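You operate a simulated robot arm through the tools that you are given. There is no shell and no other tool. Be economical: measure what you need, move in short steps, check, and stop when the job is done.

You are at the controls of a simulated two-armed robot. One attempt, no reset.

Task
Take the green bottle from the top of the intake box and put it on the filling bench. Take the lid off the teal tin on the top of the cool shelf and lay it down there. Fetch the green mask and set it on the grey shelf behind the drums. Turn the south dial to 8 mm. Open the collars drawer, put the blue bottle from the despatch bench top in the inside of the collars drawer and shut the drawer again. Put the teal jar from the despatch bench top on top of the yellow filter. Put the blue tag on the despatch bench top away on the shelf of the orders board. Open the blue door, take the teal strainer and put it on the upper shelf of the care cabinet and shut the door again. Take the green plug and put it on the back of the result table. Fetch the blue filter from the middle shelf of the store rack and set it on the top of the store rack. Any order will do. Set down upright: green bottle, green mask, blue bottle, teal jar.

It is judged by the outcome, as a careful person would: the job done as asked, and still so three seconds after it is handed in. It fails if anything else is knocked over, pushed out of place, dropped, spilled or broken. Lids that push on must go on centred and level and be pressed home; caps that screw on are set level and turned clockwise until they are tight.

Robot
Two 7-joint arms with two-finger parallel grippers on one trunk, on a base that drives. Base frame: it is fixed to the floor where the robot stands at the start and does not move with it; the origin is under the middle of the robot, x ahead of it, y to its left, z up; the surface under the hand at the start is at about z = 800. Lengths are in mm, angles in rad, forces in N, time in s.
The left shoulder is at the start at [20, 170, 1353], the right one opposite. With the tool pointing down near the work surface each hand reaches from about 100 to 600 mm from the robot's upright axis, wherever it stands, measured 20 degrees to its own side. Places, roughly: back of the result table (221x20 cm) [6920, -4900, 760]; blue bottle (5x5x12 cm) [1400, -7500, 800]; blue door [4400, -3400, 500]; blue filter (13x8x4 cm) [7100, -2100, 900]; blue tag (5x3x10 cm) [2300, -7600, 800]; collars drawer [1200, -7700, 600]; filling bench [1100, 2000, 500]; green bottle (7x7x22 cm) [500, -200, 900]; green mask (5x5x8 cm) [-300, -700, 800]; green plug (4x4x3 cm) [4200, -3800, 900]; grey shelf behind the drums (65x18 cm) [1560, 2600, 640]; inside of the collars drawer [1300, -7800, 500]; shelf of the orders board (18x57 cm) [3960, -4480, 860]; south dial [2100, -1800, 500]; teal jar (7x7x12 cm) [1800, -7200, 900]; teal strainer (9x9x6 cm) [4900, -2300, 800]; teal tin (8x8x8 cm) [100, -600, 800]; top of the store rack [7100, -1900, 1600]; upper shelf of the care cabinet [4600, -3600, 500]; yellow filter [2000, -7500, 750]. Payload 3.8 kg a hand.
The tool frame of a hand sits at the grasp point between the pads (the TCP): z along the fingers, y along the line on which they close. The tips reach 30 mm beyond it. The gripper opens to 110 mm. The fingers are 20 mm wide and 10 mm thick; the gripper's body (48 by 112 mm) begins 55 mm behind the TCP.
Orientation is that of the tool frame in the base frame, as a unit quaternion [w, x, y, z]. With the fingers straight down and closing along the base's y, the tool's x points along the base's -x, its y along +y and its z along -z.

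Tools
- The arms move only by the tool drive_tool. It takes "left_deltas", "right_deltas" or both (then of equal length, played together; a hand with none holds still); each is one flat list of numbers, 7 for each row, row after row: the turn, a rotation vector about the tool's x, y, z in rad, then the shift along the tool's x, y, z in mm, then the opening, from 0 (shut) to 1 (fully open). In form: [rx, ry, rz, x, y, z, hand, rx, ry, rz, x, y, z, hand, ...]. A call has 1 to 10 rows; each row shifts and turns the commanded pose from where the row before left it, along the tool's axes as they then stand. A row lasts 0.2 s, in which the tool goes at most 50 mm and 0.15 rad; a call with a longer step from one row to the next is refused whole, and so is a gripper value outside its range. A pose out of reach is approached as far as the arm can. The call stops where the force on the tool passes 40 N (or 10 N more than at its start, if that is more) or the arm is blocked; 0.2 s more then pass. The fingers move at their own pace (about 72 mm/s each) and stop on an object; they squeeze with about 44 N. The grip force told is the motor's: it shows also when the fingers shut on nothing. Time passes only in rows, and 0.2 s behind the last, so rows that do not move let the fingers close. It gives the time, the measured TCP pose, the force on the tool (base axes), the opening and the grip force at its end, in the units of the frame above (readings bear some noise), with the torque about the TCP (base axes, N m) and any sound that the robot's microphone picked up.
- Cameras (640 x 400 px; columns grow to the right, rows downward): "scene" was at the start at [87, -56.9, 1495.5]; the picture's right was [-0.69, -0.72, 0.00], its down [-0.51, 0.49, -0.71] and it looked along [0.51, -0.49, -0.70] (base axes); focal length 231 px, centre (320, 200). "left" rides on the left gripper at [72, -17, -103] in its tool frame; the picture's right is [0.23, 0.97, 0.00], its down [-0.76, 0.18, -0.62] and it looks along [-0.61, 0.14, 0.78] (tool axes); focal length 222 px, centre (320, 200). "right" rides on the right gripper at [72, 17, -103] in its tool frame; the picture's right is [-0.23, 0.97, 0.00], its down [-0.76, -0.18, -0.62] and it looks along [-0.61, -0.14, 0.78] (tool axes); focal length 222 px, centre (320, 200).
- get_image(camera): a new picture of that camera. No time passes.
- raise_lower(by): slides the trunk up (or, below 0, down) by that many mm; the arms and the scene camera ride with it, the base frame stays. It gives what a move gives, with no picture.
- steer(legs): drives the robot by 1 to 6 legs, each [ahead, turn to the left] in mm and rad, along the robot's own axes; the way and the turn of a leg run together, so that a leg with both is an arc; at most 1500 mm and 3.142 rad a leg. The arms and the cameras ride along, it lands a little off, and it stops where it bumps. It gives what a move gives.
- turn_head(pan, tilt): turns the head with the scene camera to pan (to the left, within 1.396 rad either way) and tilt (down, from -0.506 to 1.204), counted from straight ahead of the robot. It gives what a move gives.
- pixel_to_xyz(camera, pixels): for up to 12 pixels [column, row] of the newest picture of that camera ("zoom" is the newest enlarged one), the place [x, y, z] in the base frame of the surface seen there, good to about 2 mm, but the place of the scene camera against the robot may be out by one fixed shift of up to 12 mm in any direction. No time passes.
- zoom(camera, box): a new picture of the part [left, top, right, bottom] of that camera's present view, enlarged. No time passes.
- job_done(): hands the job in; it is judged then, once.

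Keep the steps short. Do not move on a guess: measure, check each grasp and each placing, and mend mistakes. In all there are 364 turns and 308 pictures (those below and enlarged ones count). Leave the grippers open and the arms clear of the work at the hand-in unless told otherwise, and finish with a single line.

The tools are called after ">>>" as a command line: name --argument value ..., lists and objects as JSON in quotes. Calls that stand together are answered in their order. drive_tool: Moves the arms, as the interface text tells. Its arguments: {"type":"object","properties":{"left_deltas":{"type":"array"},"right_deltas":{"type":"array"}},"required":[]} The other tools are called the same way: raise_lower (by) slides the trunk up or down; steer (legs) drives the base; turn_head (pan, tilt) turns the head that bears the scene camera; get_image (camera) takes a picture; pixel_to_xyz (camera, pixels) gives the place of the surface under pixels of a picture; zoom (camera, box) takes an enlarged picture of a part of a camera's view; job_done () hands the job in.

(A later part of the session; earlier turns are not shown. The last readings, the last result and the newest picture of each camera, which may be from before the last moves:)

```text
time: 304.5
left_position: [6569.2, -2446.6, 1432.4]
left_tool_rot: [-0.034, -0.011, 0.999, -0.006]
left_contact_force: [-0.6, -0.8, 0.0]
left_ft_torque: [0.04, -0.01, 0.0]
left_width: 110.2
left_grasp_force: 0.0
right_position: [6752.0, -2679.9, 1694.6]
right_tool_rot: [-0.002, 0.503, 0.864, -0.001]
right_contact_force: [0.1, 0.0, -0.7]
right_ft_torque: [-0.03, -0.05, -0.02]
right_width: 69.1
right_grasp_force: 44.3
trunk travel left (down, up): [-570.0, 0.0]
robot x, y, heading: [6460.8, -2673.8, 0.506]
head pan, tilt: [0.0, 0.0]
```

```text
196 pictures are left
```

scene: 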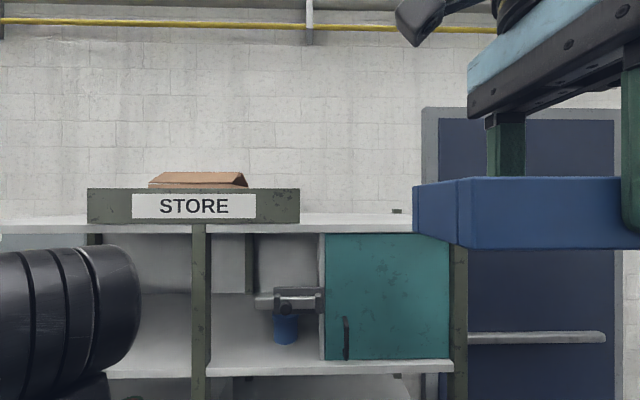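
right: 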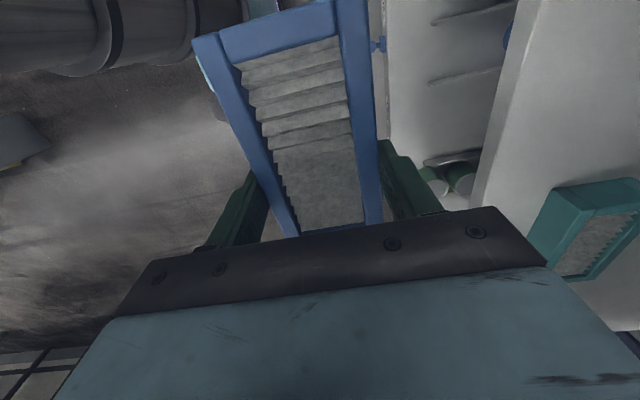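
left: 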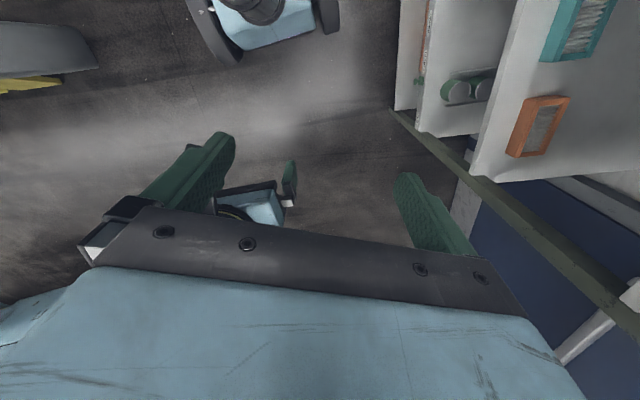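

Filter bottom is 39 mm above the rack top. I straighten and drive 340 mm forward.

>>> steer --legs '[[0, 0.035], [335, 0]]'

>>> get_image --camera "scene"

>>> get_image --camera "right"

```text
time: 307.1
left_position: [6847.0, -2264.8, 1432.2]
left_tool_rot: [-0.035, -0.037, 0.999, -0.007]
left_contact_force: [-0.4, -0.2, -0.7]
left_ft_torque: [0.02, 0.0, 0.03]
left_width: 110.3
left_grasp_force: 0.1
right_position: [7042.8, -2487.9, 1694.7]
right_tool_rot: [-0.001, 0.481, 0.876, 0.0]
right_contact_force: [-0.4, 0.8, -0.2]
right_ft_torque: [0.02, -0.01, -0.02]
right_width: 69.1
right_grasp_force: 44.0
trunk travel left (down, up): [-570.0, 0.0]
robot x, y, heading: [6752.8, -2496.0, 0.555]
head pan, tilt: [0.0, 0.0]
```

```text
195 pictures are left
```

scene: 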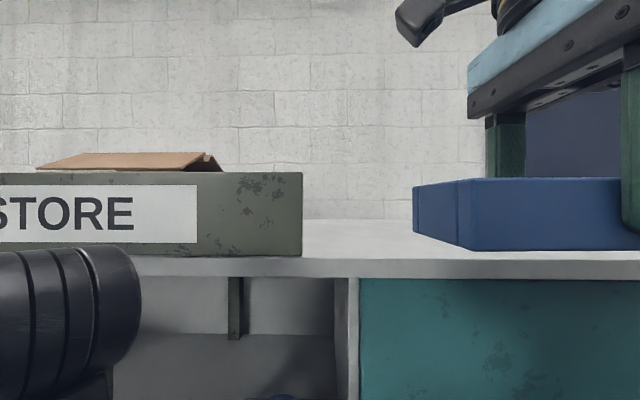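

```text
194 pictures are left
```

right: 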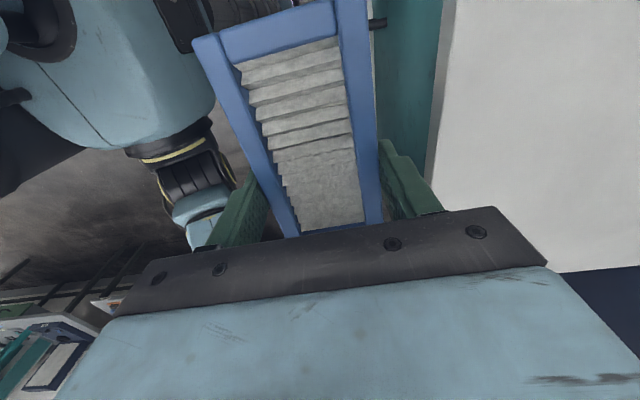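

>>> drive_tool --right_deltas '[0, 0, 0, -1, 45, 0, 0, 0, 0, 0, -1, 45, 0, 0, 0, 0, 0, -1, 45, 0, 0, 0, 0, 0, -1, 45, 0, 0]'

>>> get_image --camera "scene"

>>> get_image --camera "right"

```text
time: 308.1
left_position: [6849.1, -2261.5, 1431.1]
left_tool_rot: [-0.036, -0.037, 0.999, -0.008]
left_contact_force: [0.1, 0.6, -0.5]
left_ft_torque: [-0.04, 0.04, -0.02]
left_width: 110.0
left_grasp_force: 0.1
right_position: [7197.6, -2392.6, 1694.9]
right_tool_rot: [-0.001, 0.481, 0.877, 0.0]
right_contact_force: [0.6, -0.2, -1.0]
right_ft_torque: [-0.03, 0.03, 0.02]
right_width: 69.1
right_grasp_force: 43.7
trunk travel left (down, up): [-570.0, 0.0]
robot x, y, heading: [6747.0, -2489.4, 0.559]
head pan, tilt: [0.0, 0.0]
```

```text
193 pictures are left
```

scene: 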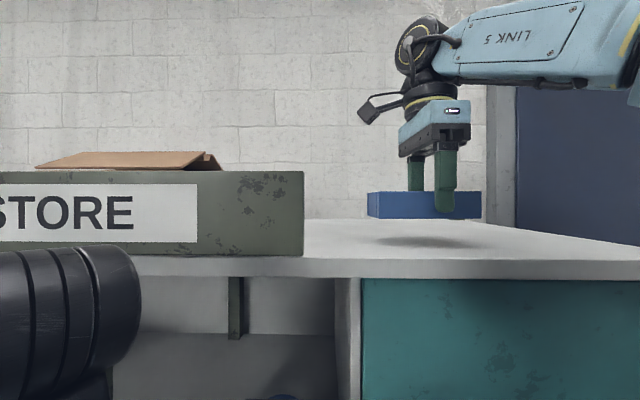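

```text
192 pictures are left
```

right: 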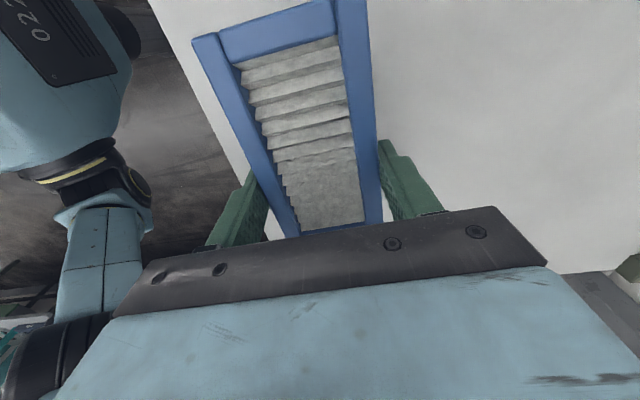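

Over the top surface. I lower to touch.

>>> drive_tool --right_deltas '[0, 0, 0, 0, 0, 25, 0, 0, 0, 0, 0, 0, 7, 0, 0, 0, 0, 0, 0, 2, 0, 0, 0, 0, 0, 0, 2, 0]'

```text
time: 309.1
left_position: [6848.5, -2264.5, 1432.5]
left_tool_rot: [-0.035, -0.037, 0.999, -0.008]
left_contact_force: [0.3, -0.1, -1.0]
left_ft_torque: [0.0, 0.0, -0.01]
left_width: 110.1
left_grasp_force: 0.1
right_position: [7197.0, -2394.7, 1658.1]
right_tool_rot: [-0.001, 0.482, 0.876, 0.0]
right_contact_force: [1.0, -1.0, 1.0]
right_ft_torque: [0.15, 0.0, -0.03]
right_width: 69.0
right_grasp_force: 43.5
trunk travel left (down, up): [-570.0, 0.0]
robot x, y, heading: [6748.1, -2491.4, 0.562]
head pan, tilt: [0.0, 0.0]
```

>>> drive_tool --right_deltas '[0, 0, 0, 0, 0, 1.5, 0, 0, 0, 0, 0, 0, 1.5, 0, 0, 0, 0, 0, 0, 0, 0]'

```text
time: 309.9
left_position: [6846.1, -2262.8, 1433.7]
left_tool_rot: [-0.034, -0.037, 0.999, -0.007]
left_contact_force: [0.6, 0.2, 0.0]
left_ft_torque: [-0.04, 0.0, -0.02]
left_width: 109.9
left_grasp_force: 0.0
right_position: [7196.0, -2395.1, 1658.8]
right_tool_rot: [0.0, 0.482, 0.876, 0.003]
right_contact_force: [5.2, 3.0, 36.6]
right_ft_torque: [-0.15, -0.11, 0.08]
right_width: 69.4
right_grasp_force: 43.5
trunk travel left (down, up): [-570.0, 0.0]
robot x, y, heading: [6749.9, -2489.8, 0.56]
head pan, tilt: [0.0, 0.0]
```

It rests on the top (36 N pressed). Ease 2 mm, open, and rise.

>>> drive_tool --right_deltas '[0, 0, 0, 0, 0, -2, 0, 0, 0, 0, 0, 0, 0, 0.9, 0, 0, 0, 0, 0, 0, 0.9, 0, 0, 0, 0, 0, -30, 0.9, 0, 0, 0, 0, 0, -30, 0.9, 0, 0, 0, 0, -45, 0, 0.9, 0, 0, 0, 0, -45, 0, 0.9, 0, 0, 0, 0, -45, 0, 0.9, 0, 0, 0, 0, -45, 0, 0.9]'

>>> get_image --camera "scene"

```text
time: 311.9
left_position: [6848.1, -2266.3, 1432.1]
left_tool_rot: [-0.035, -0.037, 0.999, -0.006]
left_contact_force: [-1.1, 0.0, 0.6]
left_ft_torque: [0.02, -0.02, -0.02]
left_width: 110.0
left_grasp_force: 0.0
right_position: [7045.1, -2495.8, 1709.8]
right_tool_rot: [0.0, 0.48, 0.877, 0.0]
right_contact_force: [0.0, -0.4, -0.1]
right_ft_torque: [0.03, -0.02, -0.01]
right_width: 99.0
right_grasp_force: 0.0
right hand out of reach, approached as far as the arm can: row 5
trunk travel left (down, up): [-570.0, 0.0]
robot x, y, heading: [6747.9, -2491.9, 0.562]
head pan, tilt: [0.0, 0.0]
```

```text
191 pictures are left
```

scene: 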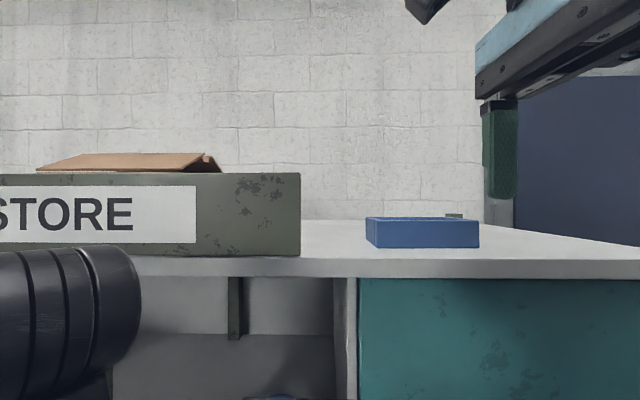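

The blue filter is on top. I back off 450 mm and bring arm and trunk down again.

>>> steer --legs '[[-450, 0]]'

>>> raise_lower --by -120

>>> drive_tool --right_deltas '[0, 0, 0, 0, 0, 45, 1, 0, 0, 0, 0, 0, 45, 1, 0, 0, 0, 0, 0, 45, 1, 0, 0, 0, 0, 0, 45, 1, 0, 0, 0, 0, 0, 45, 1, 0, 0, 0, 0, 0, 45, 1, 0, 0, 0, 0, 0, 45, 1, 0, 0, 0, 0, 0, 45, 1, 0, 0, 0, 0, 0, 45, 1]'

>>> drive_tool --right_deltas '[0, 0, -0.15, 0, 0, 0, 1, 0, 0, -0.15, 0, 0, 0, 1, 0, 0, -0.15, 0, 0, 0, 1, 0, 0, -0.15, 0, 0, 0, 1, 0, 0, -0.15, 0, 0, 0, 1, 0, 0, -0.15, 0, 0, 0, 1, 0, 0, -0.15, 0, 0, 0, 1, 0, 0, -0.15, 0, 0, 0, 1, 0, 0, -0.15, 0, 0, 0, 1, 0, 0, -0.15, 0, 0, 0, 1]'

>>> turn_head --pan -1.35 --tilt 0.35

>>> get_image --camera "scene"

```text
time: 314.6
left_position: [6468.7, -2500.9, 1432.7]
left_tool_rot: [-0.035, -0.041, 0.998, -0.008]
left_contact_force: [0.3, 0.2, -0.4]
left_ft_torque: [0.02, -0.01, 0.0]
left_width: 109.9
left_grasp_force: 0.1
right_position: [6668.4, -2726.6, 1709.3]
right_tool_rot: [-0.002, 0.477, 0.879, -0.001]
right_contact_force: [-0.2, 0.7, -0.4]
right_ft_torque: [0.03, 0.05, -0.02]
right_width: 99.0
right_grasp_force: 0.2
trunk travel left (down, up): [-570.0, 0.0]
robot x, y, heading: [6366.6, -2734.4, 0.565]
head pan, tilt: [0.0, 0.0]
```

```text
time: 316.1
left_position: [6468.0, -2500.6, 1312.2]
left_tool_rot: [-0.035, -0.041, 0.999, -0.007]
left_contact_force: [0.2, 0.0, 1.3]
left_ft_torque: [0.02, 0.02, 0.0]
left_width: 109.9
left_grasp_force: 0.1
right_position: [6668.9, -2727.1, 1591.2]
right_tool_rot: [-0.001, 0.476, 0.879, 0.0]
right_contact_force: [0.1, 0.3, -0.5]
right_ft_torque: [0.01, -0.01, -0.01]
right_width: 98.8
right_grasp_force: 0.0
trunk travel left (down, up): [-450.0, 120.0]
robot x, y, heading: [6372.7, -2732.3, 0.566]
head pan, tilt: [0.0, 0.0]
```

```text
time: 318.1
left_position: [6469.0, -2501.7, 1313.7]
left_tool_rot: [-0.035, -0.042, 0.998, -0.007]
left_contact_force: [-0.7, 0.0, 0.4]
left_ft_torque: [-0.07, -0.01, -0.01]
left_width: 110.0
left_grasp_force: 0.1
right_position: [6667.6, -2723.4, 1183.9]
right_tool_rot: [-0.001, 0.477, 0.879, -0.001]
right_contact_force: [1.2, -0.5, 0.0]
right_ft_torque: [0.04, 0.01, 0.0]
right_width: 110.4
right_grasp_force: 0.0
trunk travel left (down, up): [-450.0, 120.0]
robot x, y, heading: [6370.3, -2731.8, 0.567]
head pan, tilt: [0.0, 0.0]
```

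```text
time: 320.3
left_position: [6468.1, -2501.2, 1313.4]
left_tool_rot: [-0.036, -0.041, 0.998, -0.008]
left_contact_force: [-0.1, -0.5, -0.4]
left_ft_torque: [0.01, -0.02, -0.02]
left_width: 110.0
left_grasp_force: 0.1
right_position: [6669.4, -2724.7, 1184.8]
right_tool_rot: [-0.002, -0.251, 0.968, 0.0]
right_contact_force: [-0.7, -0.3, -0.9]
right_ft_torque: [-0.04, 0.04, 0.0]
right_width: 110.0
right_grasp_force: 0.0
trunk travel left (down, up): [-450.0, 120.0]
robot x, y, heading: [6366.8, -2730.2, 0.567]
head pan, tilt: [0.0, 0.0]
```

```text
time: 321.8
left_position: [6468.4, -2500.2, 1312.7]
left_tool_rot: [-0.035, -0.041, 0.999, -0.007]
left_contact_force: [0.1, 1.1, 0.5]
left_ft_torque: [-0.01, 0.0, 0.01]
left_width: 110.1
left_grasp_force: 0.0
right_position: [6668.3, -2725.4, 1185.9]
right_tool_rot: [-0.002, -0.249, 0.968, -0.001]
right_contact_force: [0.8, 0.9, 0.3]
right_ft_torque: [-0.04, 0.02, 0.0]
right_width: 109.9
right_grasp_force: 0.1
trunk travel left (down, up): [-450.0, 120.0]
robot x, y, heading: [6374.5, -2731.9, 0.565]
head pan, tilt: [-1.349, 0.351]
```

```text
190 pictures are left
```

scene: 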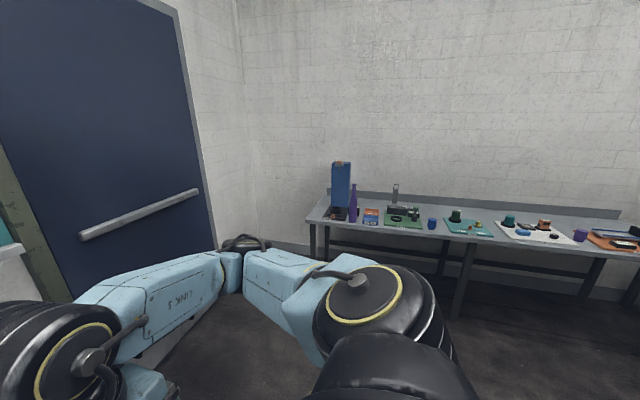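

I turn round toward the sample table and care cabinet and look.

>>> steer --legs '[[0, 2.43], [400, 0], [0, 0.5]]'

>>> turn_head --pan 0.0 --tilt 0.4

>>> get_image --camera "scene"

```text
time: 331.6
left_position: [5836.7, -2893.4, 1313.4]
left_tool_rot: [-0.004, 0.998, -0.05, 0.036]
left_contact_force: [0.2, -0.5, 0.3]
left_ft_torque: [0.0, 0.01, 0.02]
left_width: 110.3
left_grasp_force: 0.1
right_position: [5681.8, -2636.5, 1185.9]
right_tool_rot: [-0.001, 0.987, 0.16, 0.002]
right_contact_force: [0.2, 0.1, -0.4]
right_ft_torque: [-0.01, 0.03, 0.02]
right_width: 110.2
right_grasp_force: 0.1
trunk travel left (down, up): [-450.0, 120.0]
robot x, y, heading: [5973.7, -2683.6, -2.754]
head pan, tilt: [-1.349, 0.351]
```

```text
time: 333.1
left_position: [5836.4, -2894.3, 1313.0]
left_tool_rot: [-0.004, 0.998, -0.049, 0.036]
left_contact_force: [0.8, 0.2, 0.6]
left_ft_torque: [0.0, -0.01, 0.02]
left_width: 110.1
left_grasp_force: 0.0
right_position: [5682.1, -2635.8, 1185.0]
right_tool_rot: [0.0, 0.987, 0.16, 0.002]
right_contact_force: [0.5, -0.2, 0.2]
right_ft_torque: [-0.01, 0.0, 0.0]
right_width: 110.3
right_grasp_force: 0.1
trunk travel left (down, up): [-450.0, 120.0]
robot x, y, heading: [5972.7, -2681.8, -2.759]
head pan, tilt: [0.0, 0.4]
```

```text
189 pictures are left
```

scene: 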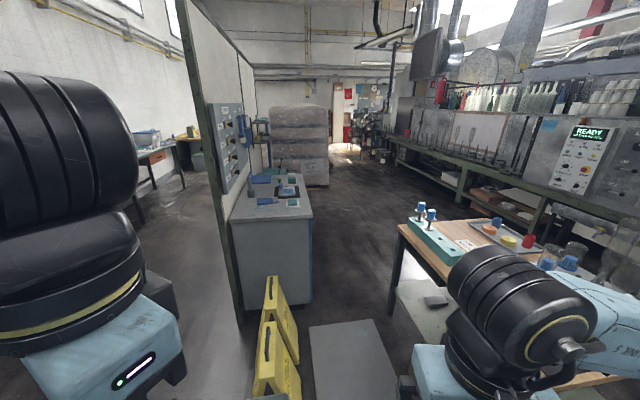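

>>> pixel_to_xyz --camera "scene" --pixels '[[240, 220], [310, 215], [310, 300], [240, 310], [280, 300], [345, 330], [400, 225], [470, 250], [425, 215], [265, 200], [290, 185], [370, 330]]'

>>> zoom --camera "scene" --box '[200, 90, 560, 290]'

```text
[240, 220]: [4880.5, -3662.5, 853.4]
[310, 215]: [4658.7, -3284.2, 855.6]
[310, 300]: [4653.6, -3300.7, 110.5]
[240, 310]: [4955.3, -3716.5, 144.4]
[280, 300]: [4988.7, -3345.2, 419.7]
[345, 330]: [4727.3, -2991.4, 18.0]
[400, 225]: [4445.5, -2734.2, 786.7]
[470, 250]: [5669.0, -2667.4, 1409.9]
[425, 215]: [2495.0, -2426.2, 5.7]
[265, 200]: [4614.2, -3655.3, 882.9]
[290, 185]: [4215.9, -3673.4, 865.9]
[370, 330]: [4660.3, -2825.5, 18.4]
```

```text
1.78 times, centred on (380, 190) of scene
```

zoom: 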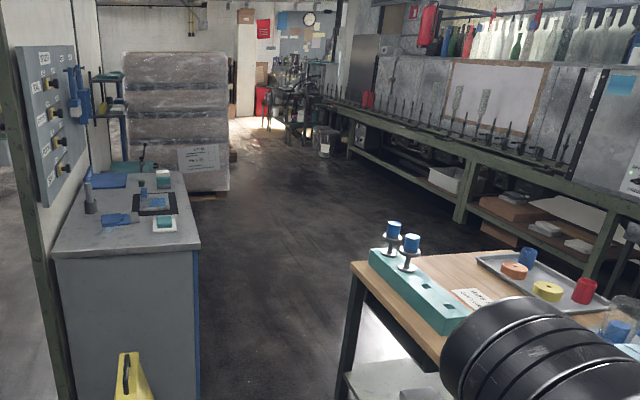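

>>> turn_head --pan -0.45 --tilt 0.75

>>> drive_tool --right_deltas '[0, 0, 0, 40, -25, 0, 1, 0, 0, 0, 40, -25, 0, 1, 0, 0, 0, 40, -25, 0, 1]'

>>> get_image --camera "scene"

```text
time: 333.9
left_position: [5836.4, -2893.7, 1313.4]
left_tool_rot: [-0.004, 0.998, -0.05, 0.036]
left_contact_force: [1.0, 1.0, -0.4]
left_ft_torque: [-0.01, 0.05, 0.02]
left_width: 109.8
left_grasp_force: 0.2
right_position: [5682.0, -2636.2, 1185.2]
right_tool_rot: [0.0, 0.987, 0.161, 0.001]
right_contact_force: [0.3, 0.7, 0.0]
right_ft_torque: [0.0, -0.01, -0.02]
right_width: 110.0
right_grasp_force: 0.1
trunk travel left (down, up): [-450.0, 120.0]
robot x, y, heading: [5972.8, -2684.9, -2.757]
head pan, tilt: [-0.45, 0.75]
```

```text
time: 334.8
left_position: [5837.0, -2893.3, 1313.1]
left_tool_rot: [-0.004, 0.998, -0.05, 0.036]
left_contact_force: [-0.6, -0.6, -0.5]
left_ft_torque: [-0.01, 0.02, 0.0]
left_width: 110.1
left_grasp_force: 0.1
right_position: [5671.4, -2621.9, 1194.1]
right_tool_rot: [-0.001, 0.987, 0.162, 0.003]
right_contact_force: [1.3, 0.1, 0.2]
right_ft_torque: [-0.02, 0.02, 0.0]
right_width: 109.9
right_grasp_force: 0.1
right hand out of reach, approached as far as the arm can: row 1, 2, 3
trunk travel left (down, up): [-450.0, 120.0]
robot x, y, heading: [5974.2, -2682.9, -2.755]
head pan, tilt: [-0.45, 0.75]
```

```text
187 pictures are left
```

scene: 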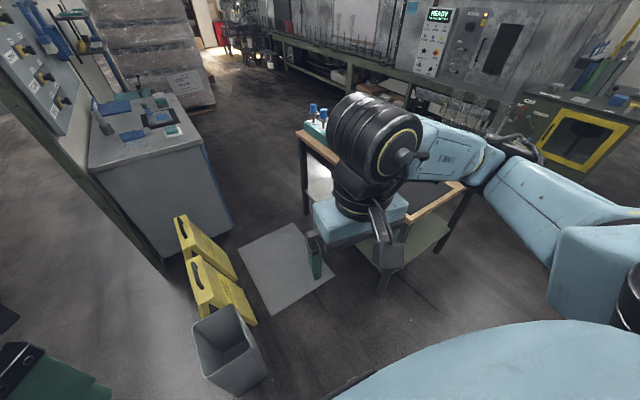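

>>> pixel_to_xyz --camera "scene" --pixels '[[382, 290], [308, 210], [437, 250], [300, 130], [318, 122], [290, 225], [335, 290], [268, 310], [240, 250], [445, 195], [230, 345], [185, 165]]'

```text
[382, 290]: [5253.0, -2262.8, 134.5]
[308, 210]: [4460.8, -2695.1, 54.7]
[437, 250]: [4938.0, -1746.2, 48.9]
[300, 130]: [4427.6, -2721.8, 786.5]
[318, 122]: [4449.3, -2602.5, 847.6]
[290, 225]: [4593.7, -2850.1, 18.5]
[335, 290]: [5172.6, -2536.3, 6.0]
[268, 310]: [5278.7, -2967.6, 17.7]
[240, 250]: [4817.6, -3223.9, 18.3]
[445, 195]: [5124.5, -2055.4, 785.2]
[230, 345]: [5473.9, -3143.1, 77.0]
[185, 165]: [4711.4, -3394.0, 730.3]
```

The table spans t 2400–3370, n -4650…-4010; a floor mat lies beside it, which I'll keep off. I drive to (t 3290, n -5000) and face the table for the strainer.

>>> steer --legs '[[0, -0.539], [584, 0], [0, -0.875]]'

>>> turn_head --pan 0.3 --tilt 0.8

>>> get_image --camera "scene"

```text
time: 341.9
left_position: [5161.7, -2495.1, 1312.8]
left_tool_rot: [0.021, 0.726, -0.687, 0.03]
left_contact_force: [0.0, 0.7, -0.3]
left_ft_torque: [0.0, 0.02, 0.04]
left_width: 110.0
left_grasp_force: 0.1
right_position: [5403.1, -2289.9, 1193.5]
right_tool_rot: [0.001, 0.855, -0.519, 0.001]
right_contact_force: [0.1, -0.1, -0.1]
right_ft_torque: [-0.02, 0.02, 0.0]
right_width: 110.1
right_grasp_force: 0.0
trunk travel left (down, up): [-450.0, 120.0]
robot x, y, heading: [5387.2, -2595.1, 2.108]
head pan, tilt: [-0.45, 0.75]
```

```text
time: 343.0
left_position: [5160.3, -2494.4, 1313.5]
left_tool_rot: [0.02, 0.726, -0.687, 0.03]
left_contact_force: [-0.4, -0.1, -0.2]
left_ft_torque: [-0.02, 0.02, -0.01]
left_width: 110.0
left_grasp_force: 0.1
right_position: [5402.0, -2289.2, 1193.6]
right_tool_rot: [0.001, 0.855, -0.519, 0.001]
right_contact_force: [0.6, 0.0, 0.4]
right_ft_torque: [-0.03, -0.03, 0.0]
right_width: 109.9
right_grasp_force: 0.0
trunk travel left (down, up): [-450.0, 120.0]
robot x, y, heading: [5389.6, -2593.9, 2.111]
head pan, tilt: [0.3, 0.799]
```

```text
186 pictures are left
```

scene: 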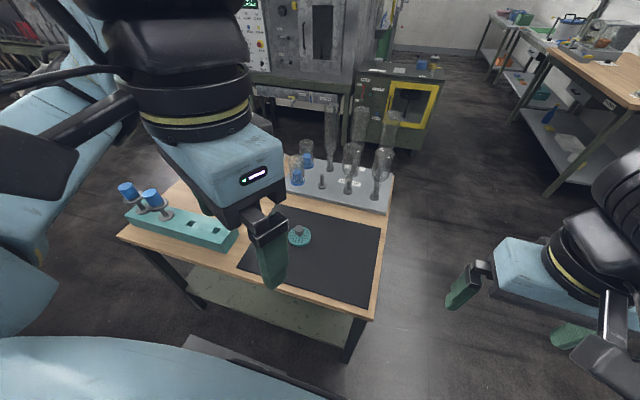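

>>> zoom --camera "scene" --box '[240, 200, 360, 275]'

>>> pixel_to_xyz --camera "scene" --pixels '[[299, 229], [299, 233], [299, 240], [292, 237], [308, 237], [320, 250]]'

>>> get_image --camera "left"

```text
5.33 times, centred on (300, 238) of scene
```

zoom: 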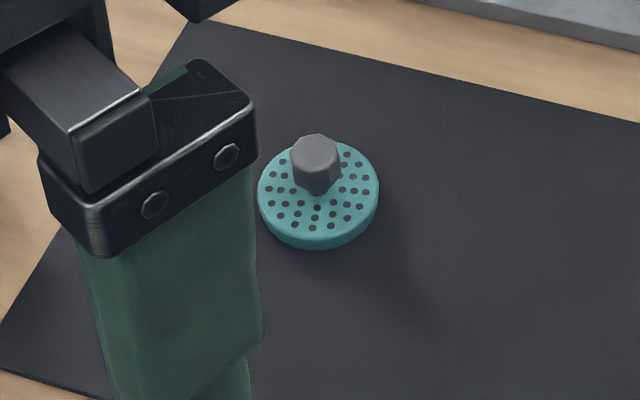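

```text
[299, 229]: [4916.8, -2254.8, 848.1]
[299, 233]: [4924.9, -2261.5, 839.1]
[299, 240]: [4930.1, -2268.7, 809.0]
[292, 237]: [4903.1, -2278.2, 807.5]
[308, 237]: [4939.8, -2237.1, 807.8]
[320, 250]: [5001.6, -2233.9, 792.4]
```

```text
184 pictures are left
```

left: 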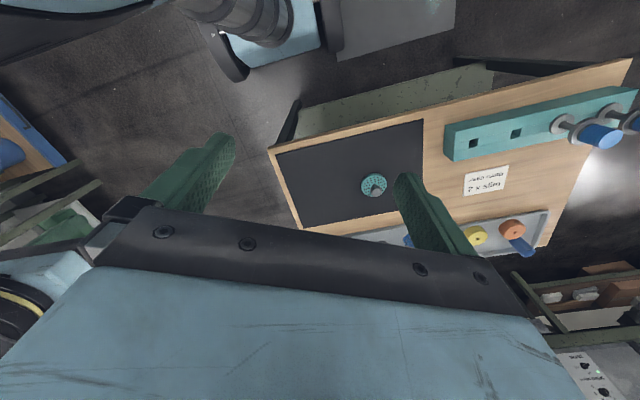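

The strainer is a teal disc with a grey knob at about (4922,-2258), knob top z 843. The left hand goes over it.

>>> drive_tool --left_deltas '[-0.012, -0.071, 0, 0, 0, 0, 1, 0, 0, 0, -27, 24.9, 30, 0.7, 0, 0, 0, -27, 24.9, 30, 0.7, 0, 0, 0, -27, 24.9, 30, 0.7, 0, 0, 0, -27, 24.9, 30, 0.7, 0, 0, 0, -27, 24.9, 30, 0.7, 0, 0, 0, -27, 24.9, 30, 0.7, 0, 0, 0, -27, 24.9, 30, 0.7, 0, 0, 0, -27, 24.9, 30, 0.7, 0, 0, 0, -27, 24.9, 30, 0.7]'

>>> get_image --camera "left"

>>> zoom --camera "left" --box '[220, 40, 420, 165]'

```text
time: 345.2
left_position: [4925.5, -2264.4, 1043.5]
left_tool_rot: [0.0, 0.726, -0.688, 0.0]
left_contact_force: [-0.6, 0.5, 0.0]
left_ft_torque: [-0.01, -0.02, -0.02]
left_width: 76.8
left_grasp_force: 0.2
right_position: [5404.0, -2287.8, 1193.7]
right_tool_rot: [0.001, 0.854, -0.52, 0.002]
right_contact_force: [-0.6, 0.2, 0.1]
right_ft_torque: [-0.03, -0.01, -0.02]
right_width: 110.1
right_grasp_force: 0.2
trunk travel left (down, up): [-450.0, 120.0]
robot x, y, heading: [5391.2, -2601.6, 2.111]
head pan, tilt: [0.3, 0.799]
```

```text
183 pictures are left
```

left: 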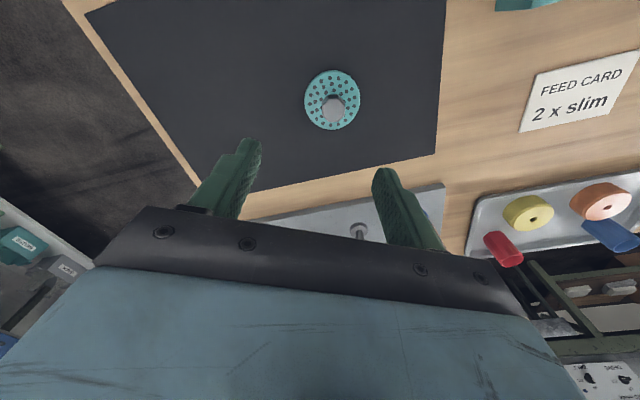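

```text
3.20 times, centred on (320, 102) of left
```

zoom: 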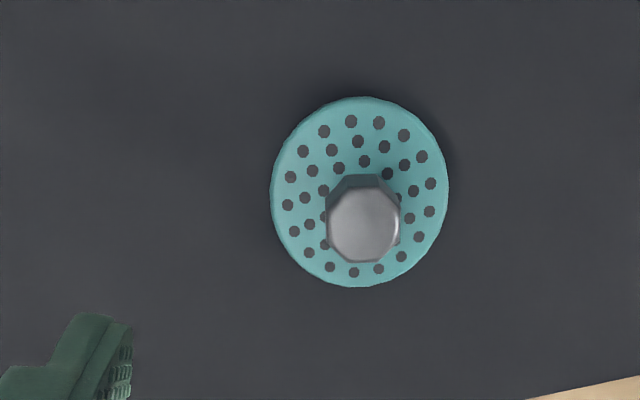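

>>> pixel_to_xyz --camera "zoom" --pixels '[[363, 225], [335, 225], [393, 225], [363, 200], [363, 255], [280, 190], [440, 190], [360, 110], [200, 100]]'

```text
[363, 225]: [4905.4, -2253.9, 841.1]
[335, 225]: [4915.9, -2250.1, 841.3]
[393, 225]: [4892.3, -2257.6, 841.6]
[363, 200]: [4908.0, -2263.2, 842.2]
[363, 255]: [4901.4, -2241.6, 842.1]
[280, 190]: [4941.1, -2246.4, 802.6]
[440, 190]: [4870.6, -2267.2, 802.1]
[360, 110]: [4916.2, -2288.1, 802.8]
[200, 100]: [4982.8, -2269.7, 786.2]
```

Knob centre (4905,-2253), top 841. I centre, go down to z 838 and close.

>>> drive_tool --left_deltas '[0, 0, 0, -12.5, 19.8, 30, 0.6, 0, 0, 0, 0, 0, 45, 0.6, 0, 0, 0, 0, 0, 45, 0.6, 0, 0, 0, 0, 0, 45, 0.6, 0, 0, 0, 0, 0, 30, 0.6, 0, 0, 0, 0, 0, 10, 0.6, 0, 0, 0, 0, 0, 0, 0, 0, 0, 0, 0, 0, 0, 0, 0, 0, 0, 0, 0, 0, 0]'

>>> get_image --camera "left"

```text
time: 347.2
left_position: [4905.1, -2255.5, 949.4]
left_tool_rot: [0.001, 0.729, -0.685, -0.001]
left_contact_force: [-0.1, 0.2, 0.1]
left_ft_torque: [0.01, -0.01, 0.01]
left_width: 0.0
left_grasp_force: 37.6
left hand out of reach, approached as far as the arm can: row 3, 4, 5, 6
right_position: [5402.2, -2289.3, 1193.5]
right_tool_rot: [0.001, 0.855, -0.519, 0.002]
right_contact_force: [-0.3, 0.0, 0.2]
right_ft_torque: [-0.02, -0.01, 0.0]
right_width: 109.9
right_grasp_force: 0.0
trunk travel left (down, up): [-450.0, 120.0]
robot x, y, heading: [5387.7, -2599.3, 2.106]
head pan, tilt: [0.3, 0.799]
```

```text
181 pictures are left
```

left: 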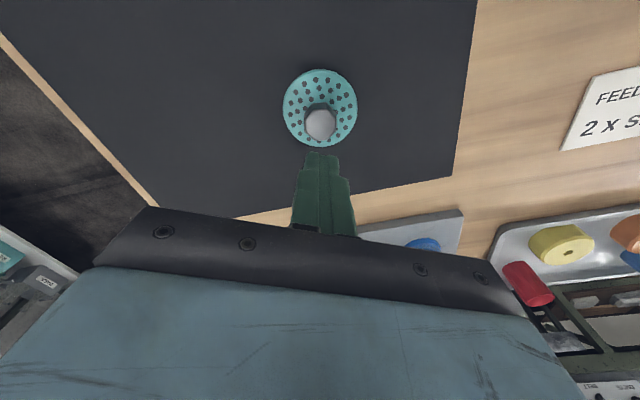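

Out of reach that low. I raise the hand 150 mm, lower the trunk 200 mm (the arm then lies flatter), and try again.

>>> drive_tool --left_deltas '[0, 0, 0, 0, 0, -40, 0.6, 0, 0, 0, 0, 0, -40, 0.6, 0, 0, 0, 0, 0, -40, 0.6, 0, 0, 0, 0, 0, -30, 0.6]'

>>> raise_lower --by -200

>>> get_image --camera "left"

```text
time: 348.2
left_position: [4907.7, -2254.3, 1098.6]
left_tool_rot: [0.0, 0.727, -0.687, 0.0]
left_contact_force: [0.3, 0.9, 0.1]
left_ft_torque: [0.0, 0.04, 0.03]
left_width: 66.1
left_grasp_force: 0.1
right_position: [5402.9, -2289.1, 1193.0]
right_tool_rot: [0.001, 0.854, -0.52, 0.001]
right_contact_force: [0.4, 0.0, 1.2]
right_ft_torque: [-0.02, 0.0, 0.02]
right_width: 110.0
right_grasp_force: 0.1
trunk travel left (down, up): [-450.0, 120.0]
robot x, y, heading: [5390.5, -2598.1, 2.105]
head pan, tilt: [0.3, 0.799]
```

```text
time: 350.4
left_position: [4907.5, -2254.3, 898.1]
left_tool_rot: [0.0, 0.727, -0.687, 0.0]
left_contact_force: [-0.9, 0.0, 0.3]
left_ft_torque: [-0.01, 0.0, -0.02]
left_width: 65.6
left_grasp_force: 0.1
right_position: [5403.6, -2290.0, 993.5]
right_tool_rot: [0.0, 0.854, -0.52, 0.001]
right_contact_force: [0.4, 0.4, -0.4]
right_ft_torque: [-0.01, -0.01, 0.01]
right_width: 110.4
right_grasp_force: 0.1
trunk travel left (down, up): [-250.0, 320.0]
robot x, y, heading: [5384.9, -2599.4, 2.111]
head pan, tilt: [0.3, 0.799]
```

```text
180 pictures are left
```

left: 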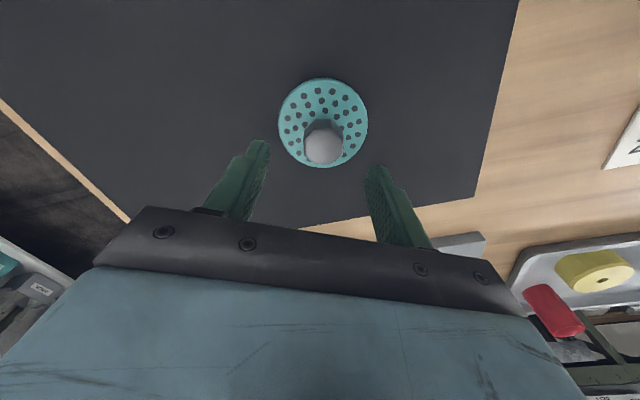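

Centred at (323,148). Down 60 mm and close.

>>> drive_tool --left_deltas '[0, 0, 0, 0, -1, 40, 0.6, 0, 0, 0, 0, 0, 19, 0.6, 0, 0, 0, 0, 0, 0, 0, 0, 0, 0, 0, 0, 0, 0, 0, 0, 0, 0, 0, 0, 0]'

>>> get_image --camera "left"

```text
time: 351.6
left_position: [4908.2, -2252.5, 840.2]
left_tool_rot: [0.0, 0.727, -0.687, 0.0]
left_contact_force: [-2.0, 0.7, 0.5]
left_ft_torque: [0.12, 0.11, 0.02]
left_width: 32.6
left_grasp_force: 44.1
right_position: [5402.7, -2289.9, 993.8]
right_tool_rot: [0.002, 0.855, -0.519, 0.002]
right_contact_force: [0.5, 0.0, 0.0]
right_ft_torque: [-0.05, 0.03, 0.03]
right_width: 109.8
right_grasp_force: 0.1
trunk travel left (down, up): [-250.0, 320.0]
robot x, y, heading: [5387.3, -2599.0, 2.112]
head pan, tilt: [0.3, 0.799]
```

```text
179 pictures are left
```

left: 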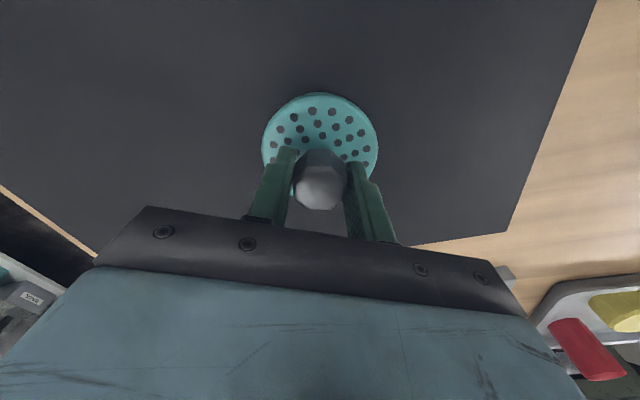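

Held (32.6 mm). I lift, raise the trunk, and draw the hand back.

>>> drive_tool --left_deltas '[0, 0, 0, 0, 0, -20, 0, 0, 0, 0, 0, 0, -40, 0, 0, 0, 0, 0, 0, -45, 0, 0, 0, 0, 0, 0, -45, 0]'

>>> raise_lower --by 200

>>> drive_tool --left_deltas '[0, 0, 0, 38.8, -20.5, 0, 0, 0, 0, 0, 38.8, -20.5, 0, 0, 0, 0, 0, 38.8, -20.5, 0, 0, 0, 0, 0, 38.8, -20.5, 0, 0, 0, 0, 0, 38.8, -20.5, 0, 0]'

>>> get_image --camera "left"

```text
time: 352.6
left_position: [4910.7, -2254.3, 991.4]
left_tool_rot: [0.0, 0.726, -0.687, 0.0]
left_contact_force: [0.1, -0.6, -0.9]
left_ft_torque: [0.0, -0.01, -0.01]
left_width: 32.8
left_grasp_force: 44.2
right_position: [5402.7, -2289.7, 994.5]
right_tool_rot: [0.001, 0.855, -0.519, 0.002]
right_contact_force: [0.0, 0.4, -0.4]
right_ft_torque: [-0.02, -0.02, 0.0]
right_width: 109.9
right_grasp_force: 0.1
trunk travel left (down, up): [-250.0, 320.0]
robot x, y, heading: [5383.9, -2598.0, 2.108]
head pan, tilt: [0.3, 0.799]
```

```text
time: 354.7
left_position: [4910.0, -2254.4, 1190.5]
left_tool_rot: [0.0, 0.727, -0.687, 0.0]
left_contact_force: [-0.3, -0.4, -1.4]
left_ft_torque: [0.02, 0.02, 0.01]
left_width: 32.5
left_grasp_force: 44.2
right_position: [5402.9, -2288.8, 1193.6]
right_tool_rot: [0.001, 0.854, -0.52, 0.003]
right_contact_force: [0.7, 0.4, -0.1]
right_ft_torque: [0.01, 0.01, 0.01]
right_width: 109.9
right_grasp_force: 0.0
trunk travel left (down, up): [-450.0, 120.0]
robot x, y, heading: [5390.8, -2599.7, 2.104]
head pan, tilt: [0.3, 0.799]
```

```text
time: 355.9
left_position: [5024.2, -2445.9, 1189.8]
left_tool_rot: [0.001, 0.727, -0.687, -0.001]
left_contact_force: [0.8, -0.2, -1.6]
left_ft_torque: [0.02, 0.0, -0.01]
left_width: 32.5
left_grasp_force: 43.6
right_position: [5403.3, -2290.8, 1193.7]
right_tool_rot: [0.001, 0.854, -0.52, 0.001]
right_contact_force: [0.5, -0.4, 0.0]
right_ft_torque: [0.01, 0.02, 0.0]
right_width: 110.2
right_grasp_force: 0.1
trunk travel left (down, up): [-450.0, 120.0]
robot x, y, heading: [5383.3, -2596.6, 2.113]
head pan, tilt: [0.3, 0.799]
```

```text
178 pictures are left
```

left: 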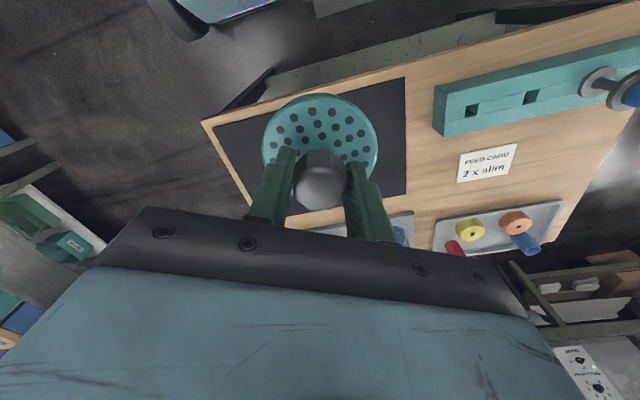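

Before driving I check the clearance on the north side of the table.

>>> turn_head --pan -0.1 --tilt 0.45

>>> get_image --camera "scene"

>>> pixel_to_xyz --camera "scene" --pixels '[[350, 220], [380, 180], [430, 180], [300, 170], [240, 170], [200, 180], [330, 230], [280, 210], [440, 260], [420, 150], [500, 250]]'

```text
time: 356.8
left_position: [5023.7, -2444.8, 1190.2]
left_tool_rot: [0.0, 0.727, -0.687, -0.001]
left_contact_force: [0.6, 0.1, -0.9]
left_ft_torque: [0.01, 0.01, -0.02]
left_width: 32.7
left_grasp_force: 44.3
right_position: [5401.5, -2290.1, 1192.9]
right_tool_rot: [0.002, 0.854, -0.52, 0.002]
right_contact_force: [-0.3, 0.7, -0.3]
right_ft_torque: [0.0, 0.0, 0.01]
right_width: 110.0
right_grasp_force: 0.1
trunk travel left (down, up): [-450.0, 120.0]
robot x, y, heading: [5388.7, -2598.4, 2.108]
head pan, tilt: [-0.099, 0.45]
```

```text
177 pictures are left
```

scene: 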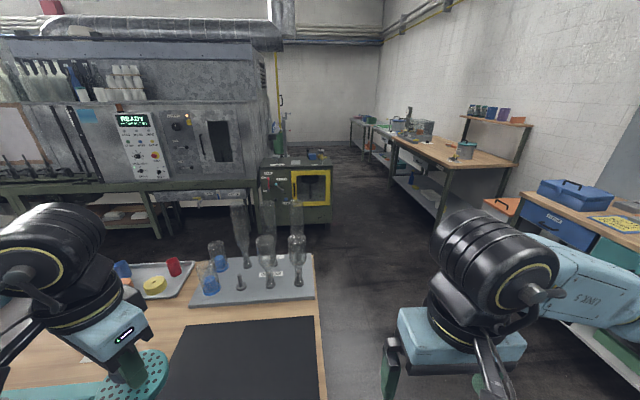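

```text
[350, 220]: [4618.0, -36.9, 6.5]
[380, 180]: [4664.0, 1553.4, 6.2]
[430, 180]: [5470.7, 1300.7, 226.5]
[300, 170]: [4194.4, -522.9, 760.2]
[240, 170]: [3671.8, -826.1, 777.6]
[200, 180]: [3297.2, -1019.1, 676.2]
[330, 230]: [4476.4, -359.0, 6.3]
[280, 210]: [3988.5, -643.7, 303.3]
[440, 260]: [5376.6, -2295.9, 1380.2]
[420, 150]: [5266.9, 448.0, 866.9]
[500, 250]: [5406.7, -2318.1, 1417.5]
```

The aisle north of the table is about 1.4 m wide. I drive round the table's east end and along it to the cabinet front.

>>> steer --legs '[[0, -1.086], [646, 0], [0, 1.09], [1350, 0], [0, 1.571]]'

>>> steer --legs '[[900, 0], [900, 0], [0, 1.571]]'

>>> turn_head --pan 0.0 --tilt 0.45

>>> get_image --camera "scene"

```text
time: 376.0
left_position: [4869.3, -1278.6, 1188.8]
left_tool_rot: [0.0, 1.0, 0.024, 0.0]
left_contact_force: [-0.5, 0.4, -1.9]
left_ft_torque: [0.0, -0.01, -0.01]
left_width: 32.6
left_grasp_force: 43.8
right_position: [4716.9, -898.7, 1192.8]
right_tool_rot: [-0.001, 0.973, 0.233, 0.002]
right_contact_force: [0.5, 0.2, -1.0]
right_ft_torque: [0.0, 0.05, -0.01]
right_width: 109.9
right_grasp_force: 0.0
trunk travel left (down, up): [-450.0, 120.0]
robot x, y, heading: [5021.3, -916.8, -2.609]
head pan, tilt: [-0.099, 0.45]
```

```text
time: 389.0
left_position: [3826.6, -1970.8, 1189.2]
left_tool_rot: [0.001, 0.681, 0.732, 0.0]
left_contact_force: [0.1, -0.9, -0.6]
left_ft_torque: [-0.02, -0.01, -0.03]
left_width: 32.5
left_grasp_force: 43.9
right_position: [3450.5, -2132.4, 1194.9]
right_tool_rot: [-0.002, 0.512, 0.859, 0.001]
right_contact_force: [-0.4, 0.1, 0.5]
right_ft_torque: [0.06, -0.01, -0.01]
right_width: 110.1
right_grasp_force: 0.1
trunk travel left (down, up): [-450.0, 120.0]
robot x, y, heading: [3458.5, -1822.2, -1.015]
head pan, tilt: [-0.099, 0.45]
```

```text
time: 389.7
left_position: [3826.5, -1971.7, 1189.3]
left_tool_rot: [0.0, 0.681, 0.733, 0.0]
left_contact_force: [1.1, 1.1, -0.6]
left_ft_torque: [0.0, 0.01, 0.01]
left_width: 32.3
left_grasp_force: 43.9
right_position: [3450.5, -2132.9, 1193.9]
right_tool_rot: [-0.002, 0.512, 0.859, 0.002]
right_contact_force: [-0.5, -0.7, -0.6]
right_ft_torque: [-0.03, 0.03, 0.02]
right_width: 110.0
right_grasp_force: 0.0
trunk travel left (down, up): [-450.0, 120.0]
robot x, y, heading: [3459.3, -1824.4, -1.021]
head pan, tilt: [0.0, 0.45]
```

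```text
176 pictures are left
```

scene: 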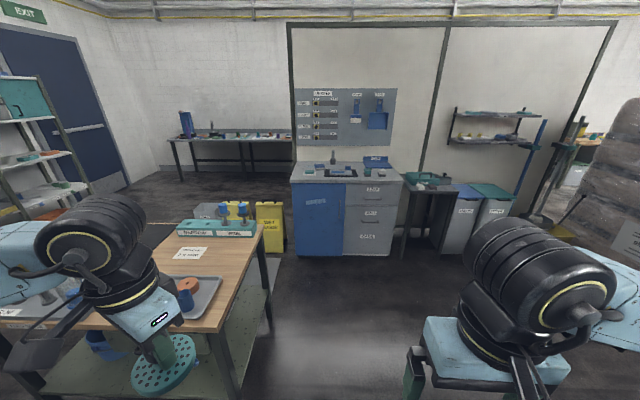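

>>> zoom --camera "scene" --box '[280, 80, 440, 260]'

>>> pixel_to_xyz --camera "scene" --pixels '[[297, 190], [340, 190], [320, 240], [345, 245], [392, 190], [320, 185], [335, 172], [378, 163], [400, 160], [335, 155], [345, 165]]'

```text
2.22 times, centred on (360, 170) of scene
```

zoom: 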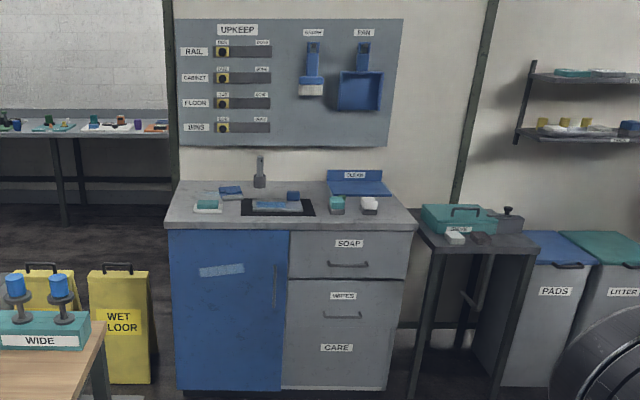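

```text
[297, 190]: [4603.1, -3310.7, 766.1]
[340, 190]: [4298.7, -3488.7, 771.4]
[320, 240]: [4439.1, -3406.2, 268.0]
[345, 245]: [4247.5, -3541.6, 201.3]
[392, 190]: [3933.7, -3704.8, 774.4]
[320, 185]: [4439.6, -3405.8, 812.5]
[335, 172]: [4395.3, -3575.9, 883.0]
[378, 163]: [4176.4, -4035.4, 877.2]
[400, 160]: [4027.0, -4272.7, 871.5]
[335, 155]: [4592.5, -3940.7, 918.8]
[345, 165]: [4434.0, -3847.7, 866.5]
```

The care cabinet: blue door from t 2250 (hinge side) to 1880 (handle side), front n≈-5206. I drive up to about 650 mm before it.

>>> steer --legs '[[0, -0.07], [1190, 0], [0, 0.065]]'

>>> turn_head --pan 0.0 --tilt 0.85

>>> get_image --camera "scene"

```text
time: 396.7
left_position: [4389.1, -3043.1, 1190.3]
left_tool_rot: [0.0, 0.683, 0.73, 0.0]
left_contact_force: [0.4, 0.6, -1.3]
left_ft_torque: [0.02, 0.01, -0.03]
left_width: 32.4
left_grasp_force: 44.1
right_position: [4011.2, -3201.8, 1194.6]
right_tool_rot: [-0.003, 0.515, 0.857, 0.001]
right_contact_force: [-0.1, -0.7, 0.3]
right_ft_torque: [0.0, 0.02, -0.01]
right_width: 110.0
right_grasp_force: 0.0
trunk travel left (down, up): [-450.0, 120.0]
robot x, y, heading: [4023.6, -2896.6, -1.023]
head pan, tilt: [0.0, 0.45]
```

```text
time: 397.6
left_position: [4388.5, -3042.4, 1190.3]
left_tool_rot: [0.001, 0.683, 0.731, 0.0]
left_contact_force: [0.8, 0.1, -1.9]
left_ft_torque: [0.02, 0.0, 0.02]
left_width: 32.8
left_grasp_force: 44.0
right_position: [4010.0, -3203.0, 1193.8]
right_tool_rot: [-0.002, 0.514, 0.858, 0.001]
right_contact_force: [0.5, 0.3, 0.0]
right_ft_torque: [0.01, -0.01, -0.01]
right_width: 110.1
right_grasp_force: 0.0
trunk travel left (down, up): [-450.0, 120.0]
robot x, y, heading: [4018.1, -2893.2, -1.022]
head pan, tilt: [0.0, 0.85]
```

```text
174 pictures are left
```

scene: 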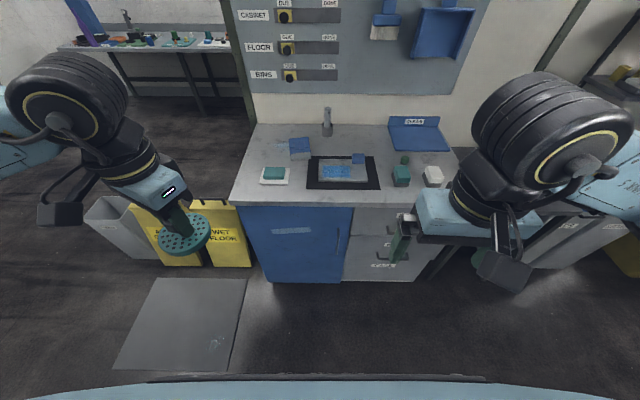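

>>> zoom --camera "scene" --box '[230, 100, 470, 280]'

>>> pixel_to_xyz --camera "scene" --pixels '[[275, 145], [265, 150], [345, 195], [300, 195], [420, 198], [260, 190], [404, 160], [401, 175], [337, 242], [340, 228], [336, 255], [245, 195]]'

```text
2.22 times, centred on (350, 190) of scene
```

zoom: 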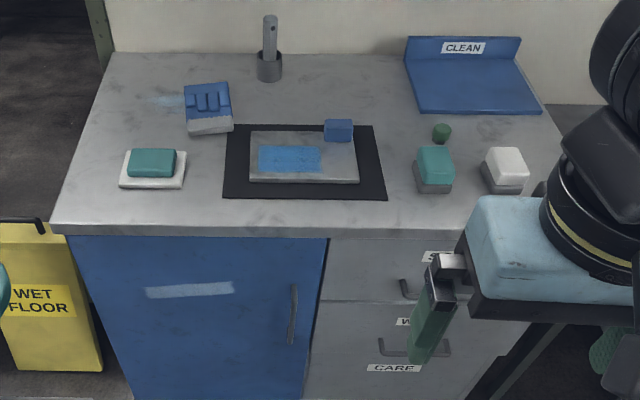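

```text
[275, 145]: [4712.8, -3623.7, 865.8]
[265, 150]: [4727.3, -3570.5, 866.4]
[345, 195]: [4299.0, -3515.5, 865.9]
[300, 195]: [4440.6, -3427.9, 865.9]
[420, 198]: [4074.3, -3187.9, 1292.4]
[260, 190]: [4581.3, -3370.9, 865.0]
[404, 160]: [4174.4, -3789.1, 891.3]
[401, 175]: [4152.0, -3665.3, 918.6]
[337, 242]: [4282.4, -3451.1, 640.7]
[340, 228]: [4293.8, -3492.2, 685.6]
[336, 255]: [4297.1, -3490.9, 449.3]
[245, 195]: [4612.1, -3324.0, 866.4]
```

The handle is a vertical bar at (4282,-3451), z about 640. I raise the left hand with the strainer, drive 55 mm nearer, lower the trunk fully, and tilt the right hand forward.

>>> drive_tool --left_deltas '[0, 0, 0, 0, 0, -45, 0, 0, 0, 0, 0, 0, -45, 0, 0, 0, 0, 0, 0, -45, 0, 0, 0, 0, 0, 0, -45, 0, 0, 0, 0, 0, 0, -30, 0]'

>>> steer --legs '[[55, 0]]'

>>> raise_lower --by -450

>>> drive_tool --right_deltas '[0, -0.1296, 0, 0, 0, 0, 1, 0, -0.1296, 0, 0, 0, 0, 1, 0, -0.1296, 0, 0, 0, 0, 1, 0, -0.1296, 0, 0, 0, 0, 1, 0, -0.1296, 0, 0, 0, 0, 1, 0, -0.1296, 0, 0, 0, 0, 1, 0, -0.1296, 0, 0, 0, 0, 1]'

>>> get_image --camera "scene"

```text
time: 398.8
left_position: [4388.2, -3041.6, 1398.5]
left_tool_rot: [0.0, 0.683, 0.73, 0.0]
left_contact_force: [0.0, 0.6, -2.2]
left_ft_torque: [0.01, 0.01, 0.02]
left_width: 32.5
left_grasp_force: 44.1
right_position: [4010.4, -3200.8, 1192.7]
right_tool_rot: [-0.001, 0.515, 0.857, 0.001]
right_contact_force: [-0.9, -0.2, -0.2]
right_ft_torque: [0.02, -0.01, -0.04]
right_width: 109.8
right_grasp_force: 0.1
trunk travel left (down, up): [-450.0, 120.0]
robot x, y, heading: [4023.1, -2894.3, -1.024]
head pan, tilt: [0.0, 0.85]
```

```text
time: 399.7
left_position: [4419.2, -3091.7, 1397.6]
left_tool_rot: [-0.001, 0.683, 0.73, 0.0]
left_contact_force: [-0.4, -0.5, -0.8]
left_ft_torque: [0.05, -0.02, -0.01]
left_width: 32.4
left_grasp_force: 44.2
right_position: [4041.3, -3250.8, 1193.5]
right_tool_rot: [-0.003, 0.515, 0.857, 0.002]
right_contact_force: [0.0, 0.0, -1.1]
right_ft_torque: [-0.02, 0.02, -0.01]
right_width: 109.8
right_grasp_force: 0.0
trunk travel left (down, up): [-450.0, 120.0]
robot x, y, heading: [4052.4, -2941.4, -1.023]
head pan, tilt: [0.0, 0.85]
```

```text
refused: -450 is not a number from -400 to 400
```

```text
time: 401.3
left_position: [4417.9, -3089.5, 1397.7]
left_tool_rot: [0.001, 0.683, 0.73, 0.001]
left_contact_force: [0.1, -0.2, -1.4]
left_ft_torque: [0.0, -0.01, -0.04]
left_width: 32.4
left_grasp_force: 44.0
right_position: [4150.7, -3323.6, 1199.8]
right_tool_rot: [0.375, 0.462, 0.771, -0.225]
right_contact_force: [-0.7, 0.2, -0.3]
right_ft_torque: [-0.02, -0.02, 0.02]
right_width: 109.7
right_grasp_force: 0.1
right hand out of reach, approached as far as the arm can: row 1, 2, 3, 4, 5, 6, 7
trunk travel left (down, up): [-450.0, 120.0]
robot x, y, heading: [4051.7, -2938.8, -1.02]
head pan, tilt: [0.0, 0.85]
```

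```text
172 pictures are left
```

scene: 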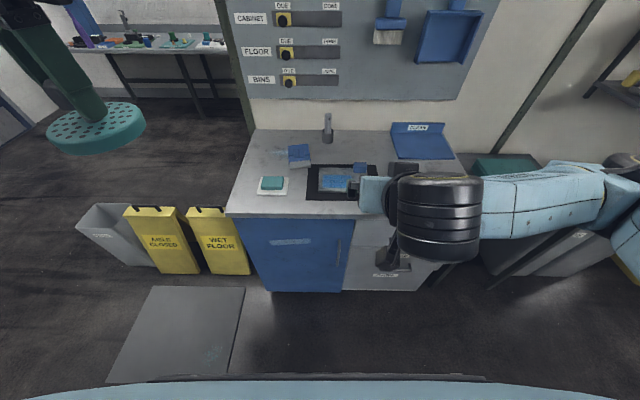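

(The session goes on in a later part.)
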